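You operate a simulated robot arm through the tools that you are given. There is no shell and no other tool. Be economical: measure what you need, move in short steps, check, and stop when the job is done.

You run a simulated robot arm. Do the job below in one go: nothing can be reset, and whatever is moved stays where it is left.

## Task
Set up the strip press for its job and run the spruce rail.
Fine: pressure, dwell and shim by the press job display, only that shim at its stop; open the press air valve and leave it open for the next rail; guard stays shut, hands clear, then start button one and start button two; one stroke only; it ends flush; other knobs stay.
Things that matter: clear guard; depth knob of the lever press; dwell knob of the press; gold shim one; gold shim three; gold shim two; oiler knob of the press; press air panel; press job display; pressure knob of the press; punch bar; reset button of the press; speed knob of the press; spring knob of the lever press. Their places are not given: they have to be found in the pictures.

Only the result counts: the job must be done as asked and must still hold three seconds after the hand-in. Knocking over, shifting, dropping, spilling or breaking anything else fails it.

## Robot
A 6-joint arm with a two-finger parallel gripper, fixed in place. Base frame: the origin is at the foot of the arm, x ahead of it, y to its left, z up. Readings come in cm, rad, newtons and seconds.
With the tool pointing down near the work surface it reaches from about 36 to 76 cm from the base axis. Its first joint turns from -1.152 to 1.152 rad. Payload 2.45 kg.
Tool frame: the origin (TCP) lies between the finger pads and is the grasp point; the fingertips stand 2.4 cm ahead of it; z points along the fingers, y is the line along which they close. The gripper opens to 6.8 cm. The fingers are 1.7 cm wide and 1 cm thick; the gripper's body (4 by 7 cm) begins 4.1 cm behind the TCP.
Orientation is told as [roll, pitch, yaw] about the base's x, y, z axes, in that order, counted from this pose: with the fingers straight down and closing along the base's y, the tool's x points along the base's -x, its y along +y and its z along -z.

## Interface
- The arm moves only by the tool drive_tool. Its arguments are lists of equal length, an entry for each row: "translation": the shift along the tool's x, y, z in cm, a list of three; "delta_rot": the turn, a rotation vector about the tool's x, y, z in rad, a list of three; "grip": the finger opening in cm, from 0 to 6.8. In form: {"translation": [[dx, dy, dz], ...], "delta_rot": [[rx, ry, rz], ...], "grip": [grip, ...]}. A call has 1 to 20 rows; each row is the pose to reach, as a shift and turn from the pose commanded when the call began, along the tool's axes at that moment. Each row takes 0.2 s and may step no farther than 5 cm and 0.15 rad from the row before; otherwise, or with a gripper value out of range, the whole call is refused. Where a pose cannot be reached the arm comes as near as it can. A force on the tool above 60 N (or 10 N above the force at the start of the call, whichever is more), or a blocked arm, ends the call early, and 0.2 s more pass. The fingers move at their own pace (about 10.8 cm/s each) and stop on an object; they squeeze with about 43 N. The grip force told is the motor's: it shows also when the fingers shut on nothing. Time passes only in rows, and 0.2 s behind the last, so rows that repeat a pose let the fingers close. It gives the time, the measured TCP pose, the force on the tool (base axes), the opening and the grip force at its end, in the units of the frame above (readings bear some noise), with the torque about the TCP (base axes, N m) and any sound that the robot's microphone picked up.
- Cameras (640 x 400 px; columns grow to the right, rows downward): "scene" is fixed at [17.56, 42.25, 145.73]; the picture's right is [-0.66, -0.75, 0.00], its down [-0.47, 0.41, -0.78] and it looks along [0.59, -0.52, -0.62] (base axes); focal length 320 px, centre (320, 200). "wrist" rides on the gripper at [8.4, 1.1, -7.5] in the tool frame; the picture's right is [-0.13, 0.99, 0.00], its down [-0.60, -0.08, -0.79] and it looks along [-0.79, -0.10, 0.61] (tool axes); focal length 251 px, centre (320, 200).
- capture(camera): a new picture of that camera. It takes no simulated time.
- probe_pixels(camera, pixels): for up to 12 pixels [column, row] of the newest picture of that camera ("zoom" is the newest enlarged one), the place [x, y, z] in the base frame of the surface seen there, good to about 0.3 cm. It takes no simulated time.
- inspect(camera, box): a new picture of the part [left, top, right, bottom] of that camera's present view, enlarged. It takes no simulated time.
- close_job(): hands the job in; it is judged then, once.

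Keep the steps short. Do not move on a guess: measure, check each grasp and each placing, and mend mistakes. In all there are 80 turns and 38 pictures (those below and enlarged ones count). Leave the gripper open and the arm clear of the work at the hand-in unless told otherwise, and finish with a single line.

The tools are called as a command line: name --argument value ..., lists and objects as JSON in quotes. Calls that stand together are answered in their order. drive_tool: Moves the arm, as the interface text tells. Its arguments: {"type":"object","properties":{"translation":{"type":"array"},"delta_rot":{"type":"array"},"grip":{"type":"array"}},"required":["translation","delta_rot","grip"]} The other tools are called the same way: capture (camera) takes a picture; probe_pixels (camera, pixels) gives the place of the surface under pixels of a picture; inspect (camera, box) takes an enlarged picture of a part of a camera's view; close_job () hands the job in.

At the start:

```text
clock: 0.0
tcp_pos: [49.53, -8.45, 122.15]
orientation: [-0.002, 0.001, 0.0]
wrist_force: [-1.1, 1.4, -0.2]
torque: [-0.01, 0.01, -0.01]
opening: 6.8
finger_force: 0.0
```

scene: 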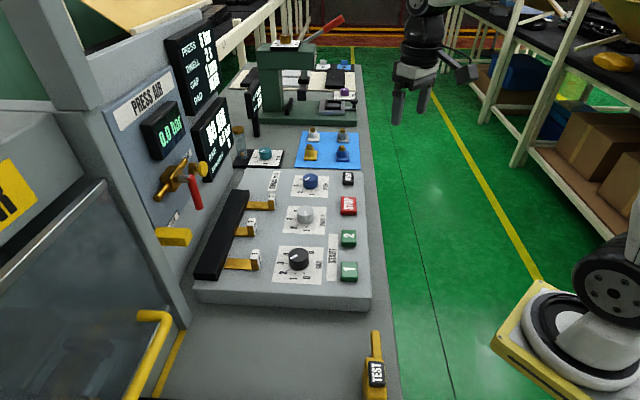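
wrist: 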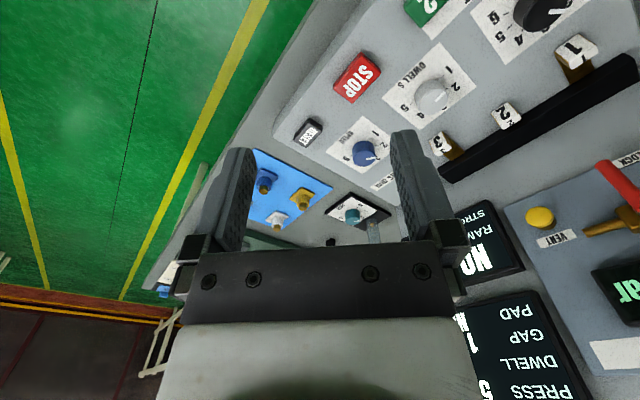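

I see the press console on the left with the displays, valve, shims and knobs. I'll enlarge the displays and the console first.

inspect --camera "scene" --box '[100, 10, 290, 130]'

inspect --camera "scene" --box '[190, 160, 380, 310]'

inspect --camera "wrist" --box '[430, 180, 640, 400]'

```text
3.33 times, centred on (195, 70) of scene
```

zoom: 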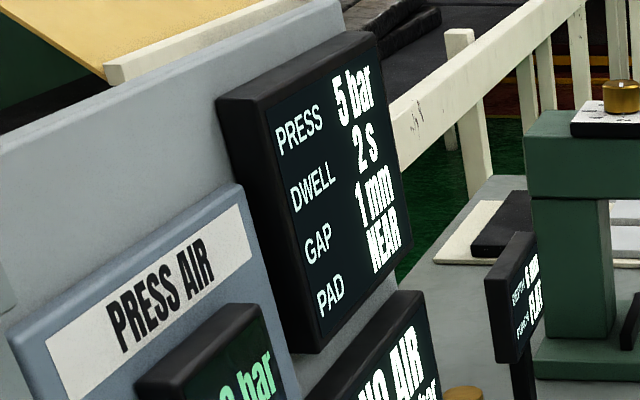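

```text
2.67 times, centred on (285, 235) of scene
```

zoom: 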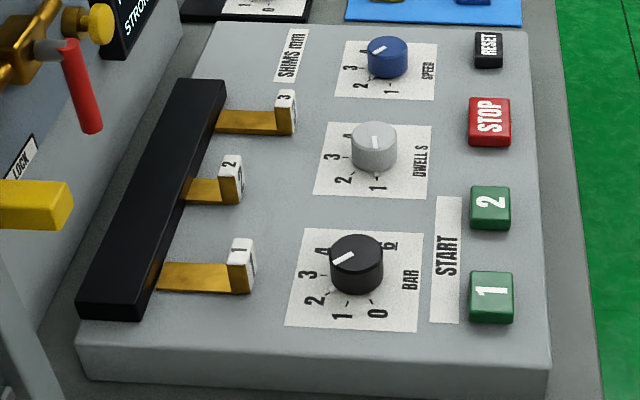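

```text
1.82 times, centred on (535, 290) of wrist
```

zoom: 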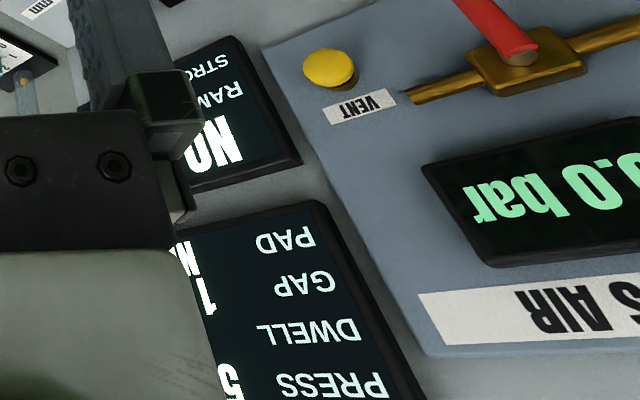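

Job: 5 bar, 2 s, gap 1 mm, pad NEAR. Shim 2 looks pushed in farther than 1 and 3. I'll measure points on the console in the scene picture.

capture --camera "scene"

inspect --camera "scene" --box '[200, 225, 380, 310]'

probe_pixels --camera "scene" --pixels '[[299, 254], [305, 212], [310, 180], [348, 271], [348, 238], [348, 205], [260, 253], [254, 223], [271, 195], [196, 200], [318, 285], [272, 300]]'

probe_pixels --camera "scene" --pixels '[[190, 165], [196, 183], [172, 237], [202, 168], [170, 130], [154, 316], [135, 375], [230, 262], [240, 229], [255, 204], [256, 266], [236, 195]]'

```text
32 pictures are left
```

scene: 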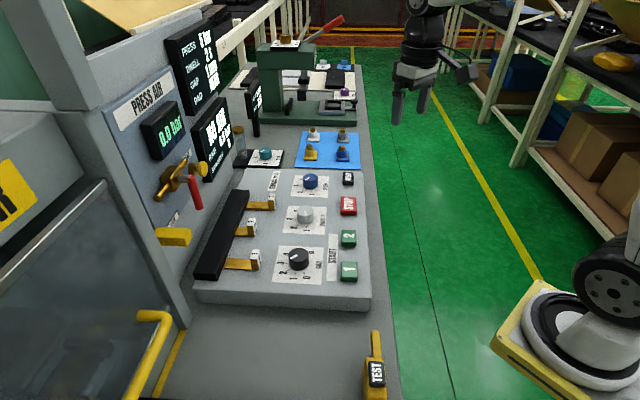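

```text
3.56 times, centred on (290, 268) of scene
```

zoom: 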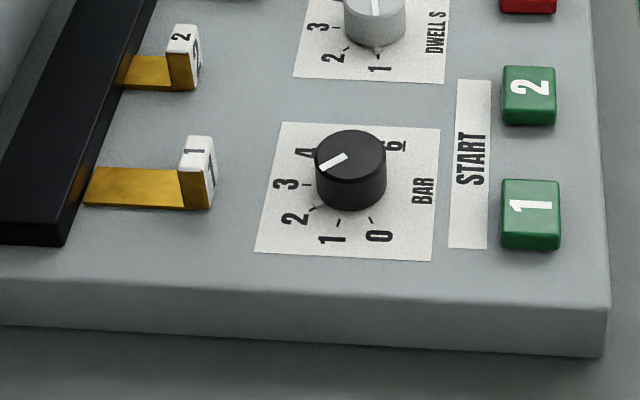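

```text
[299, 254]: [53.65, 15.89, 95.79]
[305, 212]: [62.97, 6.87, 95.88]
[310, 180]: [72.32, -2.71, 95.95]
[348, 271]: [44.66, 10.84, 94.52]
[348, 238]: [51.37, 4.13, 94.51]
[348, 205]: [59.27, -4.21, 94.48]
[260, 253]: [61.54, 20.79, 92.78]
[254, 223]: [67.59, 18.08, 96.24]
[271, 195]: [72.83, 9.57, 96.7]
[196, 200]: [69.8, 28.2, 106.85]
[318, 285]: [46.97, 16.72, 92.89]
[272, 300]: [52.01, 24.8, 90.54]
```

```text
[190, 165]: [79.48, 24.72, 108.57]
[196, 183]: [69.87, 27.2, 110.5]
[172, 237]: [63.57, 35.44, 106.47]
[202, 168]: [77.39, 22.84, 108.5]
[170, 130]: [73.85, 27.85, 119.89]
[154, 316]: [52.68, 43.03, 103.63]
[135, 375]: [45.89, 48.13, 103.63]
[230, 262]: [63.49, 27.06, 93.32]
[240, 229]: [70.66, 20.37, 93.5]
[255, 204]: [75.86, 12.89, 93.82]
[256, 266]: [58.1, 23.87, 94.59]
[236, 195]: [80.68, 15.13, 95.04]
```

Console is turned 45° (u=(1,-1)/√2 along the buttons, v=(1,1)/√2 toward the panel). I'll enlarge the air panel, the status display and the guard region.

inspect --camera "scene" --box '[130, 90, 260, 260]'

inspect --camera "scene" --box '[0, 200, 200, 400]'

```text
2.35 times, centred on (195, 175) of scene
```

zoom: 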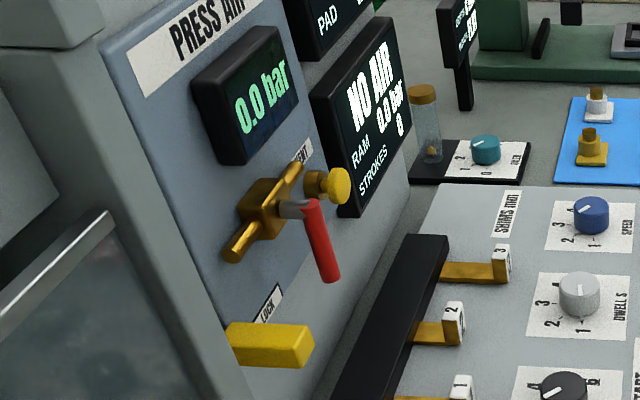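

```text
2.00 times, centred on (100, 300) of scene
```

zoom: 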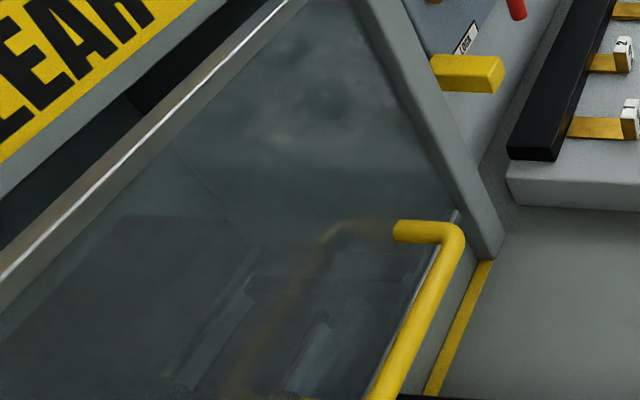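

I'll turn the tool 45° so that the wrist camera faces the panel, moving to about (49.5, 4.2, 115).

drive_tool --translation '[[0, 2, 1], [0, 4, 2], [0, 6, 3], [0, 8, 4], [0, 10.5, 5.5], [0, 12.65, 7], [0, 12.65, 7]]' --delta_rot '[[0, 0, -0.131], [0, 0, -0.262], [0, 0, -0.393], [0, 0, -0.524], [0, 0, -0.654], [0, 0, -0.785], [0, 0, -0.785]]' --grip '[3, 3, 3, 3, 3, 3, 3]'

capture --camera "wrist"

```text
clock: 1.6
tcp_pos: [49.45, 4.08, 115.05]
orientation: [0.0, 0.001, 0.786]
wrist_force: [-0.2, 0.5, 0.7]
torque: [-0.01, 0.0, 0.02]
opening: 2.99
finger_force: 0.0
```

```text
28 pictures are left
```

wrist: 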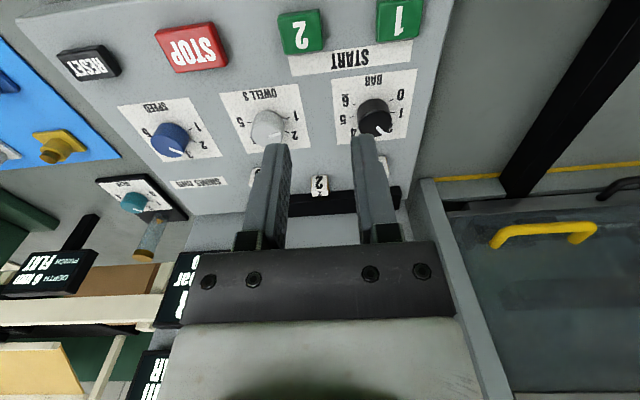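

I'll enlarge the three knobs to read their scales.

inspect --camera "wrist" --box '[210, 60, 430, 200]'

probe_pixels --camera "wrist" --pixels '[[376, 108], [267, 122], [404, 18], [300, 33], [320, 186], [384, 160], [437, 80], [300, 202], [400, 75], [85, 62]]'

```text
2.86 times, centred on (320, 130) of wrist
```

zoom: 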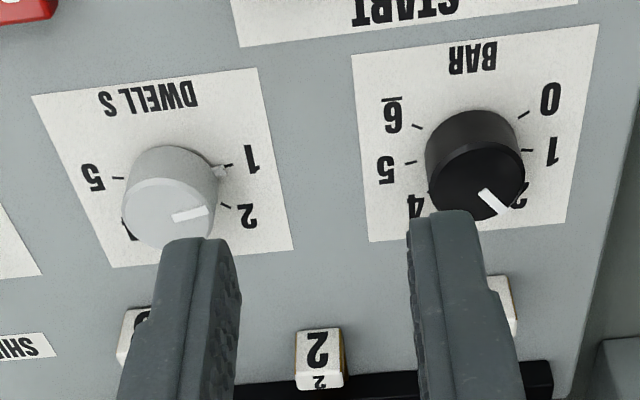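

```text
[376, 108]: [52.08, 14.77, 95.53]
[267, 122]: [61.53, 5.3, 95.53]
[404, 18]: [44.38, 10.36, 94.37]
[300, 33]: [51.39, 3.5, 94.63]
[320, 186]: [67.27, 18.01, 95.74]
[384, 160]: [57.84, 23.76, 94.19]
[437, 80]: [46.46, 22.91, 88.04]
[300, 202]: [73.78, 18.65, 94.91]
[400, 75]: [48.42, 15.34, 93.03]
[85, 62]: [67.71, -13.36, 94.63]
```

I'll zoom the two knobs from the scene camera to work out the dial angles.

inspect --camera "scene" --box '[270, 190, 350, 290]'

```text
4.00 times, centred on (310, 240) of scene
```

zoom: 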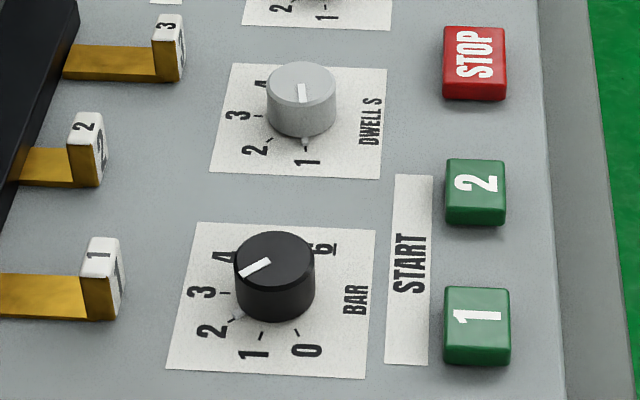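

I'll probe the tick marks, white marks and knob tops in this zoom.

probe_pixels --camera "zoom" --pixels '[[297, 332], [262, 336], [233, 320], [225, 292], [242, 273], [268, 261], [274, 256], [273, 310], [205, 223], [375, 231], [365, 378], [166, 369]]'

probe_pixels --camera "zoom" --pixels '[[305, 146], [270, 139], [256, 117], [304, 100], [301, 86], [275, 85], [332, 87], [302, 63], [230, 64], [386, 70], [377, 178], [209, 171]]'

```text
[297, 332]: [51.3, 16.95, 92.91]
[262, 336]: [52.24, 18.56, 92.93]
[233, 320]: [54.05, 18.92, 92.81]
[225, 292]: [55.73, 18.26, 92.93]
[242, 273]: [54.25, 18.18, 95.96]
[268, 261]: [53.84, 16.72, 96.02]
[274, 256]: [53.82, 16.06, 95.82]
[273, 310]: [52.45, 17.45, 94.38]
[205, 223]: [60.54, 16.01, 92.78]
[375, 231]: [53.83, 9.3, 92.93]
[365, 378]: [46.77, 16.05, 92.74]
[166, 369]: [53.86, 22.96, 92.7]
```

```text
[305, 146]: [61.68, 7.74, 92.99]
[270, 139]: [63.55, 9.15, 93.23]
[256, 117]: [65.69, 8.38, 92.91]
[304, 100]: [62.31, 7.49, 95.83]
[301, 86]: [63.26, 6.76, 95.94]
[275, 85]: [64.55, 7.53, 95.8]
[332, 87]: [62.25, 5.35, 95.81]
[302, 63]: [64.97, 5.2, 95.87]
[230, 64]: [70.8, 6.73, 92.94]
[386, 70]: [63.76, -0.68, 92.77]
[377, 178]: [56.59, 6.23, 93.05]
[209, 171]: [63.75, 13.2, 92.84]
```

Readings: bar dial 0 at about 160°, 3 at about 45° (38° per bar), mark now at about 75° (2.2 bar), so 5 bar is at about -31°. Dwell mark is at about 1, and 2 is about 48° clockwise. I'll move above the bar knob (53.72, 16.05).

drive_tool --translation '[[-3.5, 1.6, 2], [-7, 3.3, 4], [-9.5, 4.5, 6.5], [-11.38, 5.44, 9], [-11.38, 5.44, 9]]' --delta_rot '[[0, 0, 0], [0, 0, 0], [0, 0, 0], [0, 0, 0], [0, 0, 0]]' --grip '[6.6, 6.6, 6.6, 6.6, 6.6]'

capture --camera "wrist"

```text
clock: 2.8
tcp_pos: [53.83, 16.2, 106.07]
orientation: [0.001, 0.001, 0.786]
wrist_force: [0.2, -0.5, 0.3]
torque: [-0.04, 0.03, 0.0]
opening: 6.61
finger_force: 0.1
```

```text
25 pictures are left
```

wrist: 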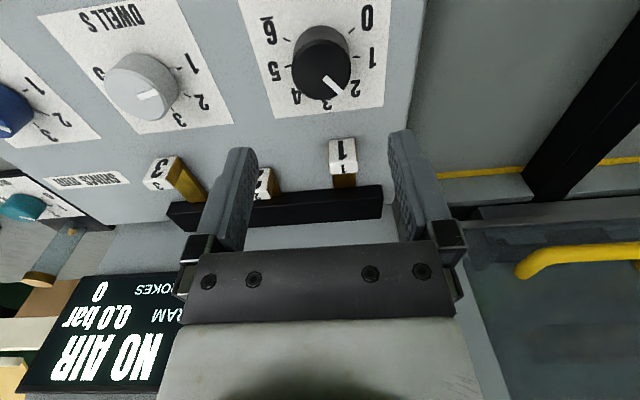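

Clear view of both dials. I'll probe ticks 5, 6, 2 and the marks.

probe_pixels --camera "wrist" --pixels '[[290, 65], [291, 40], [358, 80], [356, 55], [341, 92], [328, 78], [322, 71], [184, 95], [181, 71], [157, 93], [141, 97], [139, 84]]'

inspect --camera "wrist" --box '[80, 10, 400, 130]'

```text
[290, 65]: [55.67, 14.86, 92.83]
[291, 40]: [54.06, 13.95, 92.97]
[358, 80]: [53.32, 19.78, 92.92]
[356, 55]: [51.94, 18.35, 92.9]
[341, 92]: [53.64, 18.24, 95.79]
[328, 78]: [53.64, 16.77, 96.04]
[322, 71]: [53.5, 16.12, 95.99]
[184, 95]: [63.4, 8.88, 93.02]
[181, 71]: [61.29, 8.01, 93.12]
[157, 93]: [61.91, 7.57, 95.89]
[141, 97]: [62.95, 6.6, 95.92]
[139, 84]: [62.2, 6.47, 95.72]
```

```text
2.00 times, centred on (240, 70) of wrist
```

zoom: 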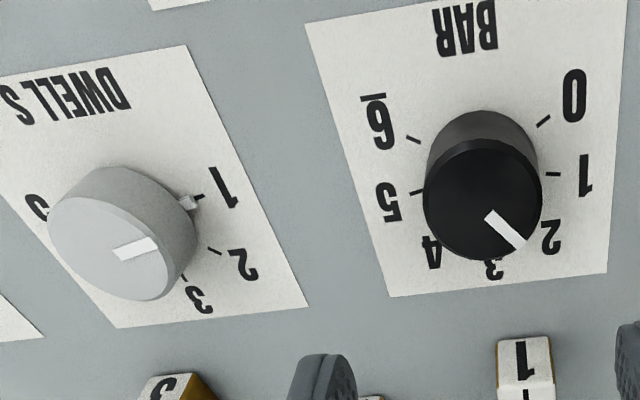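

Bar mark is at 2 and tick 5 is at -31°, so the turn is about 115° clockwise. I'll go down around the bar knob and close.

drive_tool --translation '[[0.15, 0, 4], [0.15, 0, 8], [0.15, 0, 9.8], [0.15, 0, 9.8], [0.15, 0, 9.8], [0.15, 0, 9.8]]' --delta_rot '[[0, 0, 0], [0, 0, 0], [0, 0, 0], [0, 0, 0], [0, 0, 0], [0, 0, 0]]' --grip '[6.6, 6.6, 6.6, 3, 3, 3]'

```text
clock: 4.2
tcp_pos: [53.58, 16.0, 96.3]
orientation: [0.002, 0.001, 0.786]
wrist_force: [-17.6, 23.8, 2.3]
torque: [0.38, -0.03, 0.08]
opening: 4.14
finger_force: 45.2
```

Gripped (4.14 cm) but with a side force of about 30 N along tool +y. I'll shift 0.15 cm that way to center.

drive_tool --translation '[[0, 0.15, 0], [0, 0.15, 0]]' --delta_rot '[[0, 0, 0], [0, 0, 0]]' --grip '[3, 3]'

```text
clock: 4.8
tcp_pos: [53.56, 16.09, 96.39]
orientation: [0.0, 0.0, 0.785]
wrist_force: [-9.8, 21.4, 0.4]
torque: [-0.25, 1.29, 0.1]
opening: 4.13
finger_force: 45.1
```

drive_tool --translation '[[-0.1, 0.2, 0], [-0.1, 0.2, 0]]' --delta_rot '[[0, 0, 0], [0, 0, 0]]' --grip '[3, 3]'

```text
clock: 5.4
tcp_pos: [53.58, 16.11, 96.38]
orientation: [-0.002, 0.0, 0.784]
wrist_force: [0.0, -1.0, -1.1]
torque: [0.33, 0.68, 0.0]
opening: 4.15
finger_force: 44.5
```

Centered: no side force. Now turn 2.0 rad clockwise seen from above (tool z +), in 0.125 rad steps.

drive_tool --translation '[[0, 0, 0], [0, 0, 0], [0, 0, 0], [0, 0, 0], [0, 0, 0], [0, 0, 0], [0, 0, 0], [0, 0, 0], [0, 0, 0]]' --delta_rot '[[0, 0, 0.125], [0, 0, 0.25], [0, 0, 0.375], [0, 0, 0.5], [0, 0, 0.625], [0, 0, 0.75], [0, 0, 0.875], [0, 0, 1.0], [0, 0, 1.0]]' --grip '[3, 3, 3, 3, 3, 3, 3, 3, 3]'

```text
clock: 7.4
tcp_pos: [53.66, 16.26, 96.28]
orientation: [0.003, -0.001, -0.217]
wrist_force: [-4.7, 1.2, 11.2]
torque: [-0.53, -0.12, 0.0]
opening: 4.16
finger_force: 44.8
```

drive_tool --translation '[[0, 0, 0], [0, 0, 0], [0, 0, 0], [0, 0, 0], [0, 0, 0], [0, 0, 0], [0, 0, 0], [0, 0, 0], [0, 0, 0]]' --delta_rot '[[0, 0, 0.125], [0, 0, 0.25], [0, 0, 0.375], [0, 0, 0.5], [0, 0, 0.625], [0, 0, 0.75], [0, 0, 0.875], [0, 0, 1.0], [0, 0, 1.0]]' --grip '[3, 3, 3, 3, 3, 3, 3, 3, 3]'

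inspect --camera "scene" --box '[230, 200, 370, 300]'

```text
clock: 9.4
tcp_pos: [53.68, 16.3, 96.24]
orientation: [0.005, 0.0, -1.216]
wrist_force: [22.1, 16.2, -11.2]
torque: [-0.47, 0.1, 0.02]
opening: 4.09
finger_force: 44.9
```

```text
4.00 times, centred on (300, 250) of scene
```

zoom: 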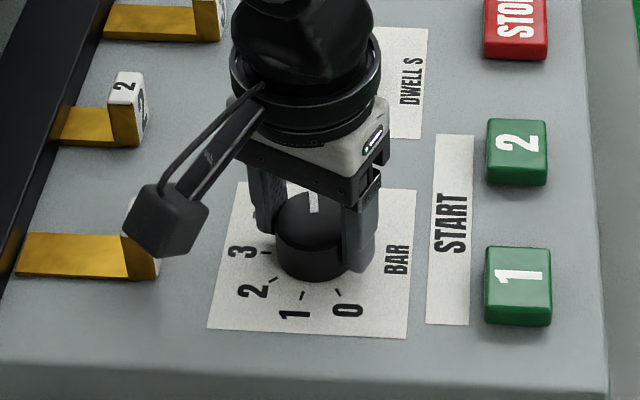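

Knob turned. I'll open, rise 8 cm and turn the tool back to face the panel, then check the dial.

drive_tool --translation '[[0, 0, 0], [0, 0, 0], [0, 0, -4], [0, 0, -8], [0, 0, -9.8], [0, 0, -9.8], [0, 0, -9.8], [0, 0, -9.8], [0, 0, -9.8], [0, 0, -9.8], [0, 0, -9.8], [0, 0, -9.8], [0, 0, -9.8], [0, 0, -9.8], [0, 0, -9.8], [0, 0, -9.8], [0, 0, -9.8], [0, 0, -9.8], [0, 0, -9.8]]' --delta_rot '[[0, 0, 0], [0, 0, 0], [0, 0, 0], [0, 0, 0], [0, 0, 0], [0, 0, -0.15], [0, 0, -0.3], [0, 0, -0.45], [0, 0, -0.6], [0, 0, -0.75], [0, 0, -0.9], [0, 0, -1.05], [0, 0, -1.2], [0, 0, -1.35], [0, 0, -1.5], [0, 0, -1.65], [0, 0, -1.8], [0, 0, -1.9], [0, 0, -2.0]]' --grip '[6.6, 6.6, 6.6, 6.6, 6.6, 6.6, 6.6, 6.6, 6.6, 6.6, 6.6, 6.6, 6.6, 6.6, 6.6, 6.6, 6.6, 6.6, 6.6]'

inspect --camera "wrist" --box '[80, 0, 400, 130]'

```text
clock: 13.4
tcp_pos: [53.46, 16.17, 106.03]
orientation: [0.0, 0.001, 0.786]
wrist_force: [-0.3, 0.6, -0.3]
torque: [0.01, -0.03, 0.01]
opening: 6.61
finger_force: 0.1
```

```text
2.00 times, centred on (240, 65) of wrist
```

zoom: 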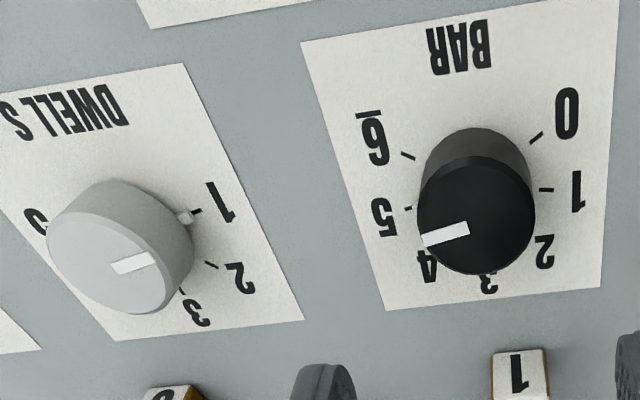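

I'll probe the mark ends, the rim and ticks in this zoom to compute the setting.

probe_pixels --camera "zoom" --pixels '[[425, 240], [445, 234], [466, 229], [477, 214], [420, 215], [533, 215], [477, 162], [477, 268], [408, 208], [408, 155], [546, 190], [536, 138]]'

```text
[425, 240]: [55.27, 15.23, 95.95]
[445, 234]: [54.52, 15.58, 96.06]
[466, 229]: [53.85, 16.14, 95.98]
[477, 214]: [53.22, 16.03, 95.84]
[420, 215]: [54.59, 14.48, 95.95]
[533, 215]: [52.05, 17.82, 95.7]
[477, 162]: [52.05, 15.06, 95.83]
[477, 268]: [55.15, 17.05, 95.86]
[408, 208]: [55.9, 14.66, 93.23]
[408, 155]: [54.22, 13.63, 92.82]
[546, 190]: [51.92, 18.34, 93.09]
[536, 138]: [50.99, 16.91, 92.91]
```

Bar reads about 5.05, which is good. By the same geometry, dwell sits at about 1 with 48° per second, so it needs about 0.82 rad clockwise. I'll move over the dwell knob, go down and close.

drive_tool --translation '[[-0.1, -4.7, 0], [-0.2, -9.4, 0], [-0.3, -14.0, 0], [-0.3, -14.0, 4], [-0.3, -14.0, 8], [-0.3, -14.0, 9.7], [-0.3, -14.0, 9.7], [-0.3, -14.0, 9.7], [-0.3, -14.0, 9.7]]' --delta_rot '[[0, 0, 0], [0, 0, 0], [0, 0, 0], [0, 0, 0], [0, 0, 0], [0, 0, 0], [0, 0, 0], [0, 0, 0], [0, 0, 0]]' --grip '[6.6, 6.6, 6.6, 6.6, 6.6, 6.6, 3, 3, 3]'

```text
clock: 15.4
tcp_pos: [63.75, 6.44, 96.36]
orientation: [-0.002, -0.002, 0.784]
wrist_force: [13.9, -12.0, -11.3]
torque: [0.36, -0.87, -0.03]
opening: 4.1
finger_force: 45.7
```

Gripped; side force of about 18 N along tool -y. I'll shift by -0.22, then turn 0.82 rad.

drive_tool --translation '[[0, -0.22, 0], [0, -0.22, 0], [0, -0.22, 0], [0, -0.22, 0], [0, -0.22, 0], [0, -0.22, 0], [0, -0.22, 0], [0, -0.22, 0], [0, -0.22, 0], [0, -0.22, 0]]' --delta_rot '[[0, 0, 0], [0, 0, 0.12], [0, 0, 0.24], [0, 0, 0.36], [0, 0, 0.48], [0, 0, 0.6], [0, 0, 0.72], [0, 0, 0.82], [0, 0, 0.82], [0, 0, 0.82]]' --grip '[3, 3, 3, 3, 3, 3, 3, 3, 3, 3]'

drive_tool --translation '[[0, 0, 0], [0, 0, 0], [0, 0, -4], [0, 0, -8], [0, 0, -9.7], [0, 0, -9.7], [0, 0, -9.7], [0, 0, -9.7], [0, 0, -9.7], [0, 0, -9.7], [0, 0, -9.7], [0, 0, -9.7]]' --delta_rot '[[0, 0, 0], [0, 0, 0], [0, 0, 0], [0, 0, 0], [0, 0, 0], [0, 0, -0.14], [0, 0, -0.28], [0, 0, -0.42], [0, 0, -0.56], [0, 0, -0.7], [0, 0, -0.82], [0, 0, -0.82]]' --grip '[6.6, 6.6, 6.6, 6.6, 6.6, 6.6, 6.6, 6.6, 6.6, 6.6, 6.6, 6.6]'

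capture --camera "wrist"

```text
clock: 17.6
tcp_pos: [63.75, 6.35, 96.35]
orientation: [0.002, 0.001, -0.035]
wrist_force: [8.6, -7.3, -15.5]
torque: [0.02, -0.3, -0.02]
opening: 4.15
finger_force: 45.3
```

```text
clock: 20.2
tcp_pos: [63.67, 6.35, 106.04]
orientation: [0.0, 0.0, 0.787]
wrist_force: [0.6, 0.4, 0.7]
torque: [0.0, 0.01, 0.0]
opening: 6.59
finger_force: 0.0
```

```text
21 pictures are left
```

wrist: 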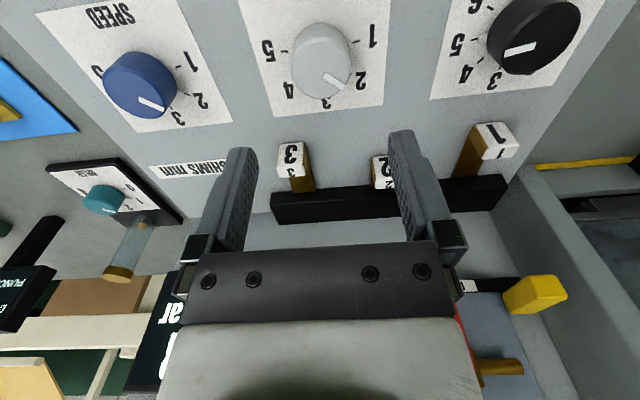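

Dwell computes to about 2.0. Now I'll probe the shim tabs, the black bar and the panel items in this picture.

probe_pixels --camera "wrist" --pixels '[[280, 150], [302, 150], [291, 170], [491, 133], [488, 155], [500, 145], [383, 165], [383, 182], [335, 195], [473, 162], [305, 180], [493, 190]]'

inspect --camera "wrist" --box '[260, 110, 540, 230]'

```text
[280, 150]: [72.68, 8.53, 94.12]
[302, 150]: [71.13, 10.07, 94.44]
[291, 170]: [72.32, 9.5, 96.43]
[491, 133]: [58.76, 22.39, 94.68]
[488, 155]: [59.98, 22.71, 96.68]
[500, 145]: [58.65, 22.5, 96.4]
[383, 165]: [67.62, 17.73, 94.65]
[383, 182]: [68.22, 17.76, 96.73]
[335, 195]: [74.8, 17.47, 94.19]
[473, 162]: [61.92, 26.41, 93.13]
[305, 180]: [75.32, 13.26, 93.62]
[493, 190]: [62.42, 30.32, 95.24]
```

```text
2.29 times, centred on (400, 170) of wrist
```

zoom: 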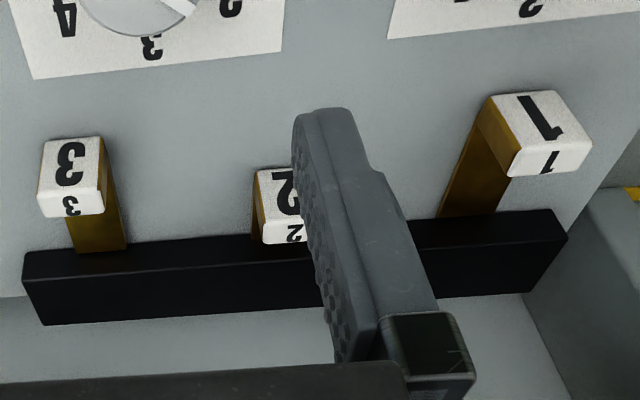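

Tab centers: 1 at u≈25.7, 2 at u≈35.0, 3 at u≈44.3. The fronts of 1 and 3 are at v≈57.4, and tab 2 is pushed in to v≈60.4. I'll go over tab 2 at (67.9, 18.4).

drive_tool --translation '[[-4, 1.9, 0], [-8, 3.8, 0], [-11.48, 5.53, 0], [-11.48, 5.53, 3], [-11.48, 5.53, 3]]' --delta_rot '[[0, 0, 0], [0, 0, 0], [0, 0, 0], [0, 0, 0], [0, 0, 0]]' --grip '[5, 5, 5, 5, 5]'

inspect --camera "scene" --box '[130, 90, 350, 290]'

```text
clock: 21.4
tcp_pos: [67.84, 18.52, 103.1]
orientation: [0.0, -0.001, 0.787]
wrist_force: [0.4, -0.6, 0.7]
torque: [0.0, -0.01, 0.04]
opening: 5.01
finger_force: 0.1
```

```text
2.00 times, centred on (240, 190) of scene
```

zoom: 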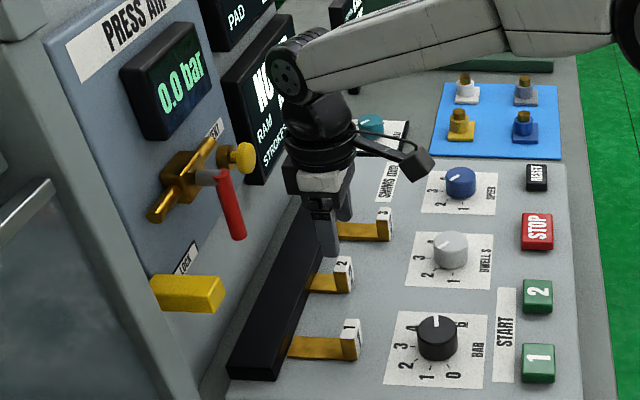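

Positioned above tab 2. Down 6.6 cm and close.

drive_tool --translation '[[0.1, 0, 3.5], [0.1, 0, 6.5], [0.1, 0, 6.5], [0.1, 0, 6.5], [0.1, 0, 6.5]]' --delta_rot '[[0, 0, 0], [0, 0, 0], [0, 0, 0], [0, 0, 0], [0, 0, 0]]' --grip '[5, 5, 1, 1, 1]'

```text
clock: 22.6
tcp_pos: [67.84, 18.36, 96.61]
orientation: [0.0, 0.0, 0.784]
wrist_force: [3.1, -2.9, -4.6]
torque: [0.19, -0.29, 0.03]
opening: 2.72
finger_force: 42.2
```

Gripped tab 2 (2.72 cm wide). Pull it out toward the front, 2.9 cm.

drive_tool --translation '[[0.5, 0, 0], [1, 0, 0], [1.5, 0, 0], [2.0, 0, 0], [2.5, 0, 0], [2.9, 0, 0], [2.9, 0, 0]]' --delta_rot '[[0, 0, 0], [0, 0, 0], [0, 0, 0], [0, 0, 0], [0, 0, 0], [0, 0, 0], [0, 0, 0]]' --grip '[1, 1, 1, 1, 1, 1, 1]'

```text
clock: 24.2
tcp_pos: [65.85, 16.3, 96.62]
orientation: [-0.003, -0.001, 0.785]
wrist_force: [-0.7, -1.3, 9.2]
torque: [0.3, -0.31, 0.08]
opening: 2.74
finger_force: 42.2
```

Moved 2.86 cm with no resistance. I'll release, rise and look.

drive_tool --translation '[[0, 0, 0], [0, 0, 0], [0, 0, -4], [0, 0, -7], [2, 4.6, -7], [2, 9.3, -7], [2, 9.3, -7]]' --delta_rot '[[0, 0, 0], [0, 0, 0], [0, 0, 0], [0, 0, 0], [0, 0, 0], [0, 0, 0], [0, 0, 0]]' --grip '[5.2, 5.2, 5.2, 5.2, 5.2, 5.2, 5.2]'

capture --camera "wrist"

```text
refused: row 5 steps farther than a row can; nothing moved
```

```text
18 pictures are left
```

wrist: 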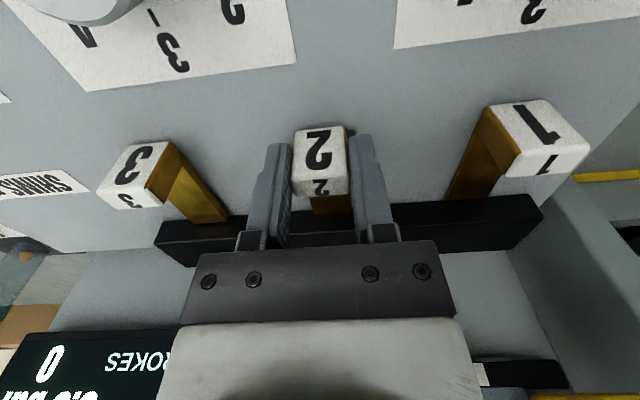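

That call was refused (step too long), but the picture shows tab 2 now level with 1 and 3. I'll release and rise, then move over tab 1 in smaller steps.

drive_tool --translation '[[0, 0, 0], [0, 0, 0], [0, 0, -4], [0, 0, -7], [0, 4.6, -7], [0, 9.3, -7], [0, 9.3, -7]]' --delta_rot '[[0, 0, 0], [0, 0, 0], [0, 0, 0], [0, 0, 0], [0, 0, 0], [0, 0, 0], [0, 0, 0]]' --grip '[5.2, 5.2, 5.2, 5.2, 5.2, 5.2, 5.2]'

capture --camera "wrist"

```text
clock: 25.8
tcp_pos: [59.24, 23.1, 103.57]
orientation: [0.0, 0.0, 0.783]
wrist_force: [-0.3, -0.8, -0.8]
torque: [-0.03, 0.05, 0.0]
opening: 5.19
finger_force: 0.1
```

```text
17 pictures are left
```

wrist: 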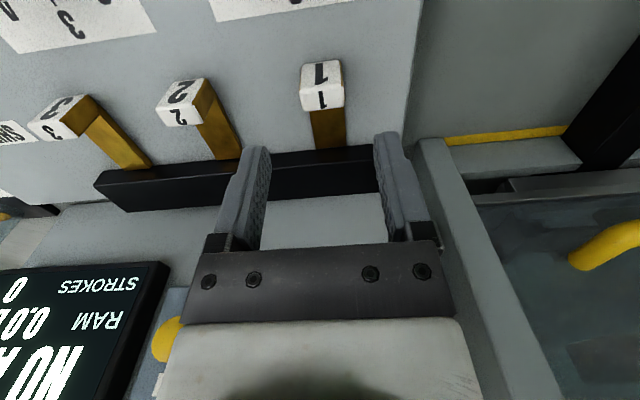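

Fingers are centered over tab 1. Down, close, and push in 3 cm gently.

drive_tool --translation '[[0, 0, 3.5], [0, 0, 7], [0, 0, 7], [0, 0, 7], [0, 0, 7], [-0.5, 0, 7], [-1, 0, 7], [-1.5, 0, 7], [-2, 0, 7], [-2.5, 0, 7], [-2.5, 0, 7]]' --delta_rot '[[0, 0, 0], [0, 0, 0], [0, 0, 0], [0, 0, 0], [0, 0, 0], [0, 0, 0], [0, 0, 0], [0, 0, 0], [0, 0, 0], [0, 0, 0], [0, 0, 0]]' --grip '[5.2, 5.2, 1, 1, 1, 1, 1, 1, 1, 1, 1]'

```text
clock: 28.2
tcp_pos: [60.98, 24.85, 96.6]
orientation: [0.003, 0.002, 0.785]
wrist_force: [-15.8, 18.1, -10.2]
torque: [-0.16, 0.44, -0.01]
opening: 2.75
finger_force: 41.9
```

Slid 2.46 cm without resistance along v. I'll ease the lateral force and continue in 0.25 cm steps.

drive_tool --translation '[[0, 0.2, 0], [-0.25, 0.2, 0], [-0.5, 0.2, 0], [-0.75, 0.2, 0], [-1.0, 0.2, 0], [-1.0, 0.2, 0]]' --delta_rot '[[0, 0, 0], [0, 0, 0], [0, 0, 0], [0, 0, 0], [0, 0, 0], [0, 0, 0]]' --grip '[1, 1, 1, 1, 1, 1]'

```text
clock: 29.6
tcp_pos: [61.35, 25.18, 96.44]
orientation: [0.001, 0.011, 0.785]
wrist_force: [-28.3, -12.9, -1.9]
torque: [0.02, -0.05, -0.01]
opening: 2.75
finger_force: 42.0
```

It stopped at 2.95 cm with about 29 N, the same place shim 2 had been, so that is the stop. I'll release and rise to look.

drive_tool --translation '[[0.3, 0, 0], [0.3, 0, 0], [0.3, 0, -4], [0.3, 0, -8], [4.5, 0, -10], [8, 0, -10], [8, 0, -10]]' --delta_rot '[[0, 0, 0], [0, 0, 0], [0, 0, 0], [0, 0, 0], [0, 0, 0], [0, 0, 0], [0, 0, 0]]' --grip '[5.2, 5.2, 5.2, 5.2, 5.2, 5.2, 5.2]'

capture --camera "wrist"

```text
clock: 31.2
tcp_pos: [56.1, 19.88, 106.67]
orientation: [0.001, 0.0, 0.785]
wrist_force: [-0.6, -0.9, -0.9]
torque: [0.0, 0.01, 0.01]
opening: 5.22
finger_force: 0.2
```

```text
16 pictures are left
```

wrist: 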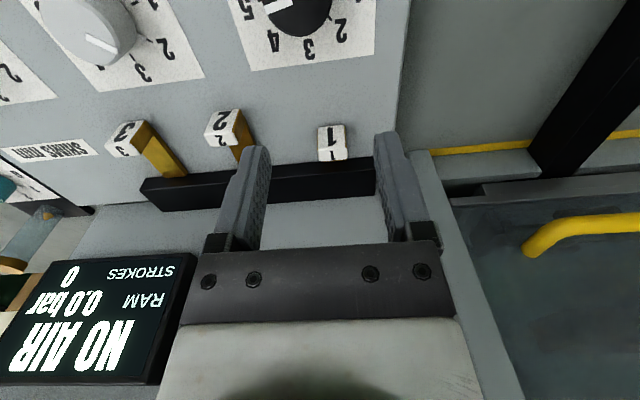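

Shim 1 is at its stop and 2 and 3 are out. Now the valve: I'll enlarge and probe it from the scene camera.

inspect --camera "scene" --box '[140, 140, 240, 260]'

probe_pixels --camera "scene" --pixels '[[190, 177], [188, 185], [194, 195], [198, 207], [157, 196], [172, 180], [185, 166], [203, 169], [182, 239], [160, 238], [190, 240], [175, 229]]'

```text
3.33 times, centred on (190, 200) of scene
```

zoom: 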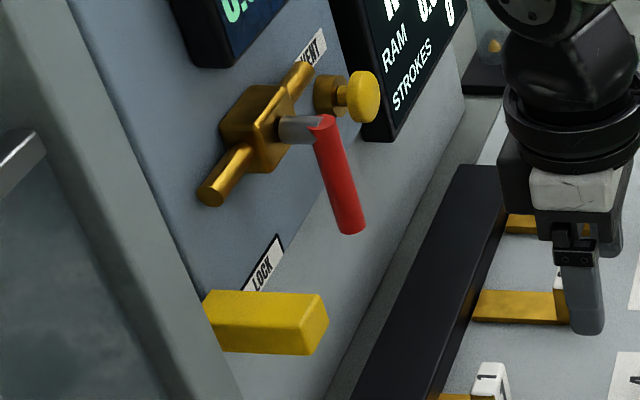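

```text
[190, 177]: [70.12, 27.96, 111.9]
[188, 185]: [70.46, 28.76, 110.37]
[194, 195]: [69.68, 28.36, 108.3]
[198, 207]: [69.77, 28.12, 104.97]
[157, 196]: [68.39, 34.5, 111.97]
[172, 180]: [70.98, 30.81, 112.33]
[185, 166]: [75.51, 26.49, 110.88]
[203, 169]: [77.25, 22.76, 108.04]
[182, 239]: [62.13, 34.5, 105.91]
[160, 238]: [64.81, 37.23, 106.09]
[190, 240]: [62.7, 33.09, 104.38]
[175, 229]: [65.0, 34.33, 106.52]
```

The handle hangs down: pivot about (u 29.4, z 112), v≈69.3, and the pipe runs horizontally along u. I'll probe the panel surface and the pillar next to it for clearance.

probe_pixels --camera "scene" --pixels '[[150, 225], [178, 215], [140, 160], [205, 190], [150, 240], [165, 270], [130, 200], [180, 300], [195, 173], [186, 178], [152, 138], [183, 178]]'

probe_pixels --camera "zoom" --pixels '[[325, 125], [350, 225], [318, 160], [352, 160], [300, 130], [335, 180], [270, 120], [210, 195], [310, 70], [362, 95], [325, 320], [270, 320]]'

```text
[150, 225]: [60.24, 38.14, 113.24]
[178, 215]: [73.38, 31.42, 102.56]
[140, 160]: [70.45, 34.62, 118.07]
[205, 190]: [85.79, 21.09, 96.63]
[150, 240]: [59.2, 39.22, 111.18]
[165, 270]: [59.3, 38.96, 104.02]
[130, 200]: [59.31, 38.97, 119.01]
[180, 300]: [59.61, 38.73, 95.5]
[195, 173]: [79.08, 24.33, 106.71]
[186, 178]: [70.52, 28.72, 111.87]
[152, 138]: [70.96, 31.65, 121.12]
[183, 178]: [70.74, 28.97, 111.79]
```

```text
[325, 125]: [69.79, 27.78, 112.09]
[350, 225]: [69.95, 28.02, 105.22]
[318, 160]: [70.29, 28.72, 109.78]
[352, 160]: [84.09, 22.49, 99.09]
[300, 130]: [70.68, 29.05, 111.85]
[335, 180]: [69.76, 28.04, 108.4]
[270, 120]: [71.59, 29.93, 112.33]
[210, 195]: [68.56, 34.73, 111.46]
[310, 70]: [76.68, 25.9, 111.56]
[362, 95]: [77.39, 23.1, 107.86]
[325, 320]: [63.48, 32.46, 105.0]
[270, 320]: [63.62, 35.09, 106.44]
```

Panel is at v≈74.2, handle axis at about v 69.8, and the pillar is at u≈14.5, so there is room. I'll tilt the tool 54° forward with fingers closed and stage in front of the handle, on its right side.

drive_tool --translation '[[-1, -1, -0.2], [-2, -2, -0.4], [-3, -3, -0.6], [-4, -4, -0.8], [-5, -5, -1], [-5.6, -6, -1.2], [-6.3, -7, -1.3], [-6.3, -7, -1.3]]' --delta_rot '[[0, -0.14, 0], [0, -0.28, 0], [0, -0.42, 0], [0, -0.56, 0], [0, -0.7, 0], [0, -0.84, 0], [0, -0.942, 0], [0, -0.942, 0]]' --grip '[0, 0, 0, 0, 0, 0, 0, 0]'

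capture --camera "wrist"

```text
clock: 33.0
tcp_pos: [65.37, 19.32, 107.84]
orientation: [-0.001, -0.942, 0.785]
wrist_force: [-0.4, -0.1, 0.1]
torque: [0.0, -0.02, 0.02]
opening: 0.0
finger_force: 23.3
```

```text
14 pictures are left
```

wrist: 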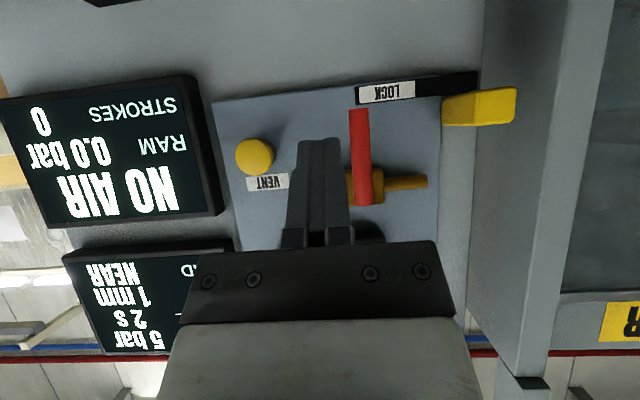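

There's a LOCK track with a yellow block below and left of the handle. I'll zoom in and measure it.

inspect --camera "wrist" --box '[200, 60, 540, 260]'

probe_pixels --camera "wrist" --pixels '[[358, 84], [358, 100], [385, 92], [410, 95], [440, 80], [475, 82], [449, 112], [500, 110], [358, 112], [358, 140], [410, 182], [255, 156]]'

```text
1.88 times, centred on (370, 160) of wrist
```

zoom: 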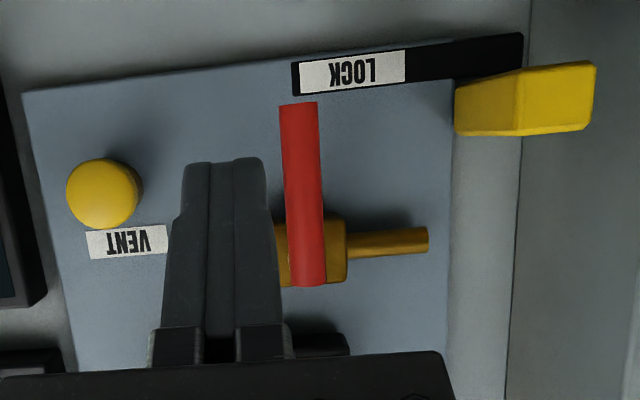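

```text
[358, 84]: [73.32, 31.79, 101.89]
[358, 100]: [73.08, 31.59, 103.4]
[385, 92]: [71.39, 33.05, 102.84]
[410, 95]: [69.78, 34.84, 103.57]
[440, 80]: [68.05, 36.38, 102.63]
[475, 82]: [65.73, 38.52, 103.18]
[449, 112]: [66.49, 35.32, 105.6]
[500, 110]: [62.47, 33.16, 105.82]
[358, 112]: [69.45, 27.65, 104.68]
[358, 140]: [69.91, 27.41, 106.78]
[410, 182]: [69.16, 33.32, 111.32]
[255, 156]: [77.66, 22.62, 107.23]
```

The LOCK block is at the far (left) end of its track, away from the handle, so the handle is free; the block would only stop a swing to the left, so left is the way to open. I'll move the closed fingers in beside the handle on its right (u 32.5, v 69.3, z 106.3).

drive_tool --translation '[[-1.4, 0, 2.8], [-2.9, 0, 5.7], [-4.31, 0, 8.49], [-4.31, 0, 8.49]]' --delta_rot '[[0, 0, 0], [0, 0, 0], [0, 0, 0], [0, 0, 0]]' --grip '[0, 0, 0, 0]'

capture --camera "wrist"

```text
clock: 34.0
tcp_pos: [72.07, 26.16, 106.31]
orientation: [0.0, -0.943, 0.784]
wrist_force: [-0.3, 1.0, 0.1]
torque: [0.01, 0.01, -0.04]
opening: 0.0
finger_force: 24.0
```

```text
12 pictures are left
```

wrist: 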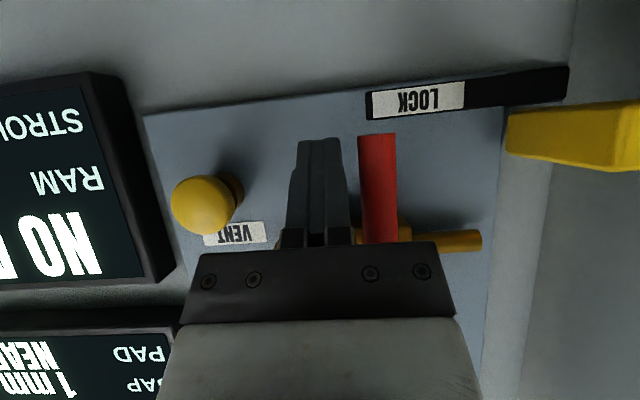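

Fingers are beside the handle. Gently push left to about 20° and read the force.

drive_tool --translation '[[0.0, 0.7, 0.0], [0.1, 1.2, 0.1], [0.2, 1.7, 0.15], [0.25, 2.2, 0.2], [0.29, 2.58, 0.21]]' --delta_rot '[[0, 0, 0], [0, 0, 0], [0, 0, 0], [0, 0, 0], [0, 0, 0]]' --grip '[0, 0, 0, 0, 0]'

```text
clock: 35.2
tcp_pos: [70.2, 27.84, 105.91]
orientation: [0.0, -0.943, 0.786]
wrist_force: [-0.1, -0.8, -0.3]
torque: [0.01, 0.01, 0.03]
opening: 0.0
finger_force: 23.7
```

No force at u=29.95. I'll check that the handle moved.

capture --camera "wrist"

```text
11 pictures are left
```

wrist: 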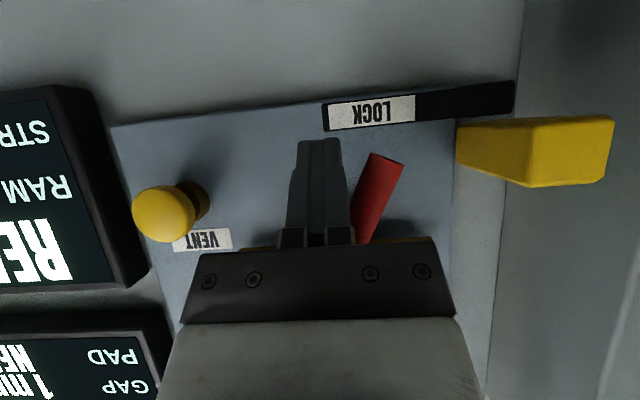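

The handle turns left and the display changed from NO AIR. I'll continue along the arc toward horizontal.

drive_tool --translation '[[-0.1, 0.9, -0.1], [-0.24, 1.85, -0.18], [-0.55, 2.65, -0.4], [-0.91, 3.43, -0.66], [-1.3, 3.95, -0.95], [-1.72, 4.41, -1.25], [-2.15, 4.8, -1.55], [-2.63, 5.1, -1.91], [-2.63, 5.1, -1.91]]' --delta_rot '[[0, 0, 0], [0, 0, 0], [0, 0, 0], [0, 0, 0], [0, 0, 0], [0, 0, 0], [0, 0, 0], [0, 0, 0], [0, 0, 0]]' --grip '[0, 0, 0, 0, 0, 0, 0, 0, 0]'

capture --camera "wrist"

```text
clock: 37.2
tcp_pos: [66.57, 31.48, 109.32]
orientation: [0.001, -0.942, 0.787]
wrist_force: [-0.9, -0.4, -0.5]
torque: [0.0, -0.02, 0.02]
opening: 0.01
finger_force: 23.5
```

```text
10 pictures are left
```

wrist: 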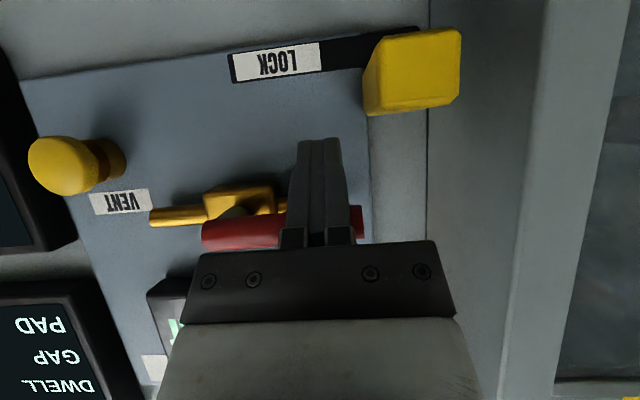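

The handle is nearly level. I'll nudge upward up to 0.8 cm to find the end stop.

drive_tool --translation '[[-0.24, 0, -0.18], [-0.45, 0, -0.32], [-0.65, 0, -0.47], [-0.65, 0, -0.47]]' --delta_rot '[[0, 0, 0], [0, 0, 0], [0, 0, 0], [0, 0, 0]]' --grip '[0, 0, 0, 0]'

```text
clock: 38.2
tcp_pos: [66.43, 31.35, 109.57]
orientation: [0.004, -0.934, 0.782]
wrist_force: [-4.5, 0.1, -23.4]
torque: [0.08, -0.02, -0.03]
opening: 0.03
finger_force: 24.0
```

End stop found: valve fully open. I'll back off down and away, then check the scene.

drive_tool --translation '[[0.6, 0, 0.44], [1.3, 0, 0.9], [3.3, 0, -1.8], [5.2, 0, -4.5], [7.1, 0, -7.2], [7.1, 0, -7.2]]' --delta_rot '[[0, 0, 0], [0, 0, 0], [0, 0, 0], [0, 0, 0], [0, 0, 0], [0, 0, 0]]' --grip '[0, 0, 0, 0, 0, 0]'

inspect --camera "scene" --box '[100, 20, 300, 250]'

```text
clock: 39.6
tcp_pos: [59.48, 24.41, 108.49]
orientation: [-0.001, -0.942, 0.787]
wrist_force: [0.8, 0.1, -0.8]
torque: [-0.02, -0.01, 0.01]
opening: 0.01
finger_force: 23.4
```

```text
1.74 times, centred on (200, 135) of scene
```

zoom: 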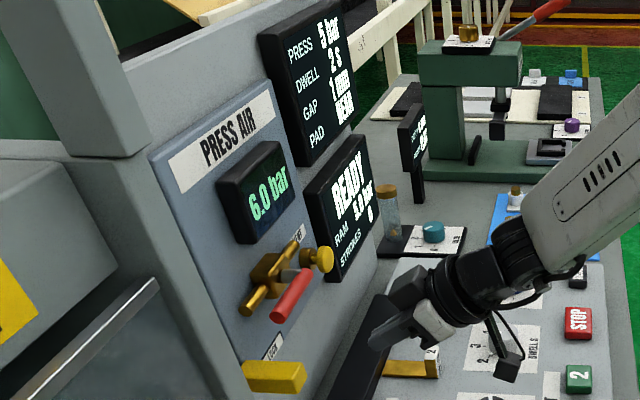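

READY, air at 6.0 bar, ram about 5 bar. Now I'll turn the tool straight down and move over start button 1 (u 24, v 39) at z 104.

drive_tool --translation '[[2.2, 0.1, -1.97], [4.45, 0.2, -3.93], [6.7, 0.3, -5.9], [8.9, 0.45, -7.87], [11.1, 0.6, -9.83], [13.35, 0.7, -11.8], [15.58, 0.8, -13.77], [15.58, 0.8, -13.77]]' --delta_rot '[[0, 0.135, 0], [0, 0.27, 0], [0, 0.405, 0], [0, 0.54, 0], [0, 0.675, 0], [0, 0.81, 0], [0, 0.942, 0], [0, 0.942, 0]]' --grip '[0, 0, 0, 0, 0, 0, 0, 0]'

capture --camera "scene"

```text
clock: 41.4
tcp_pos: [44.46, 10.61, 103.99]
orientation: [0.0, 0.001, 0.786]
wrist_force: [0.5, -0.4, 0.6]
torque: [0.02, 0.0, 0.0]
opening: 0.0
finger_force: 23.9
```

```text
8 pictures are left
```

scene: 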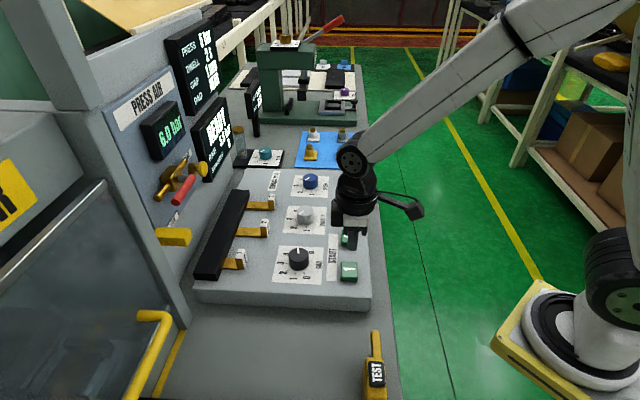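

I'll zoom the ready display and shims before starting.

inspect --camera "scene" --box '[165, 90, 325, 280]'

inspect --camera "scene" --box '[180, 95, 240, 185]'

```text
2.11 times, centred on (245, 185) of scene
```

zoom: 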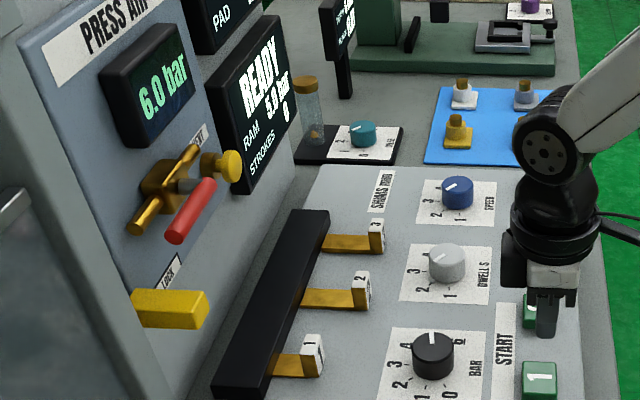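

```text
4.44 times, centred on (210, 140) of scene
```

zoom: 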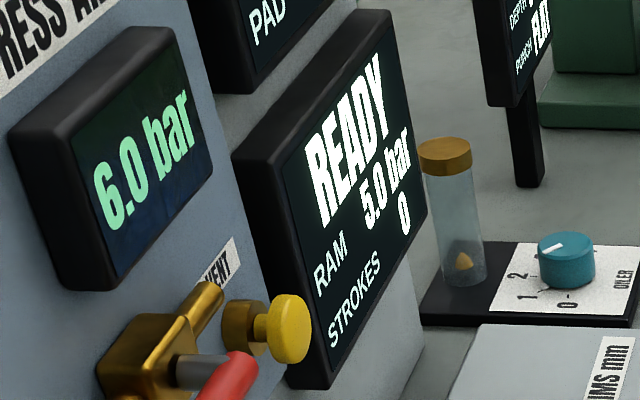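

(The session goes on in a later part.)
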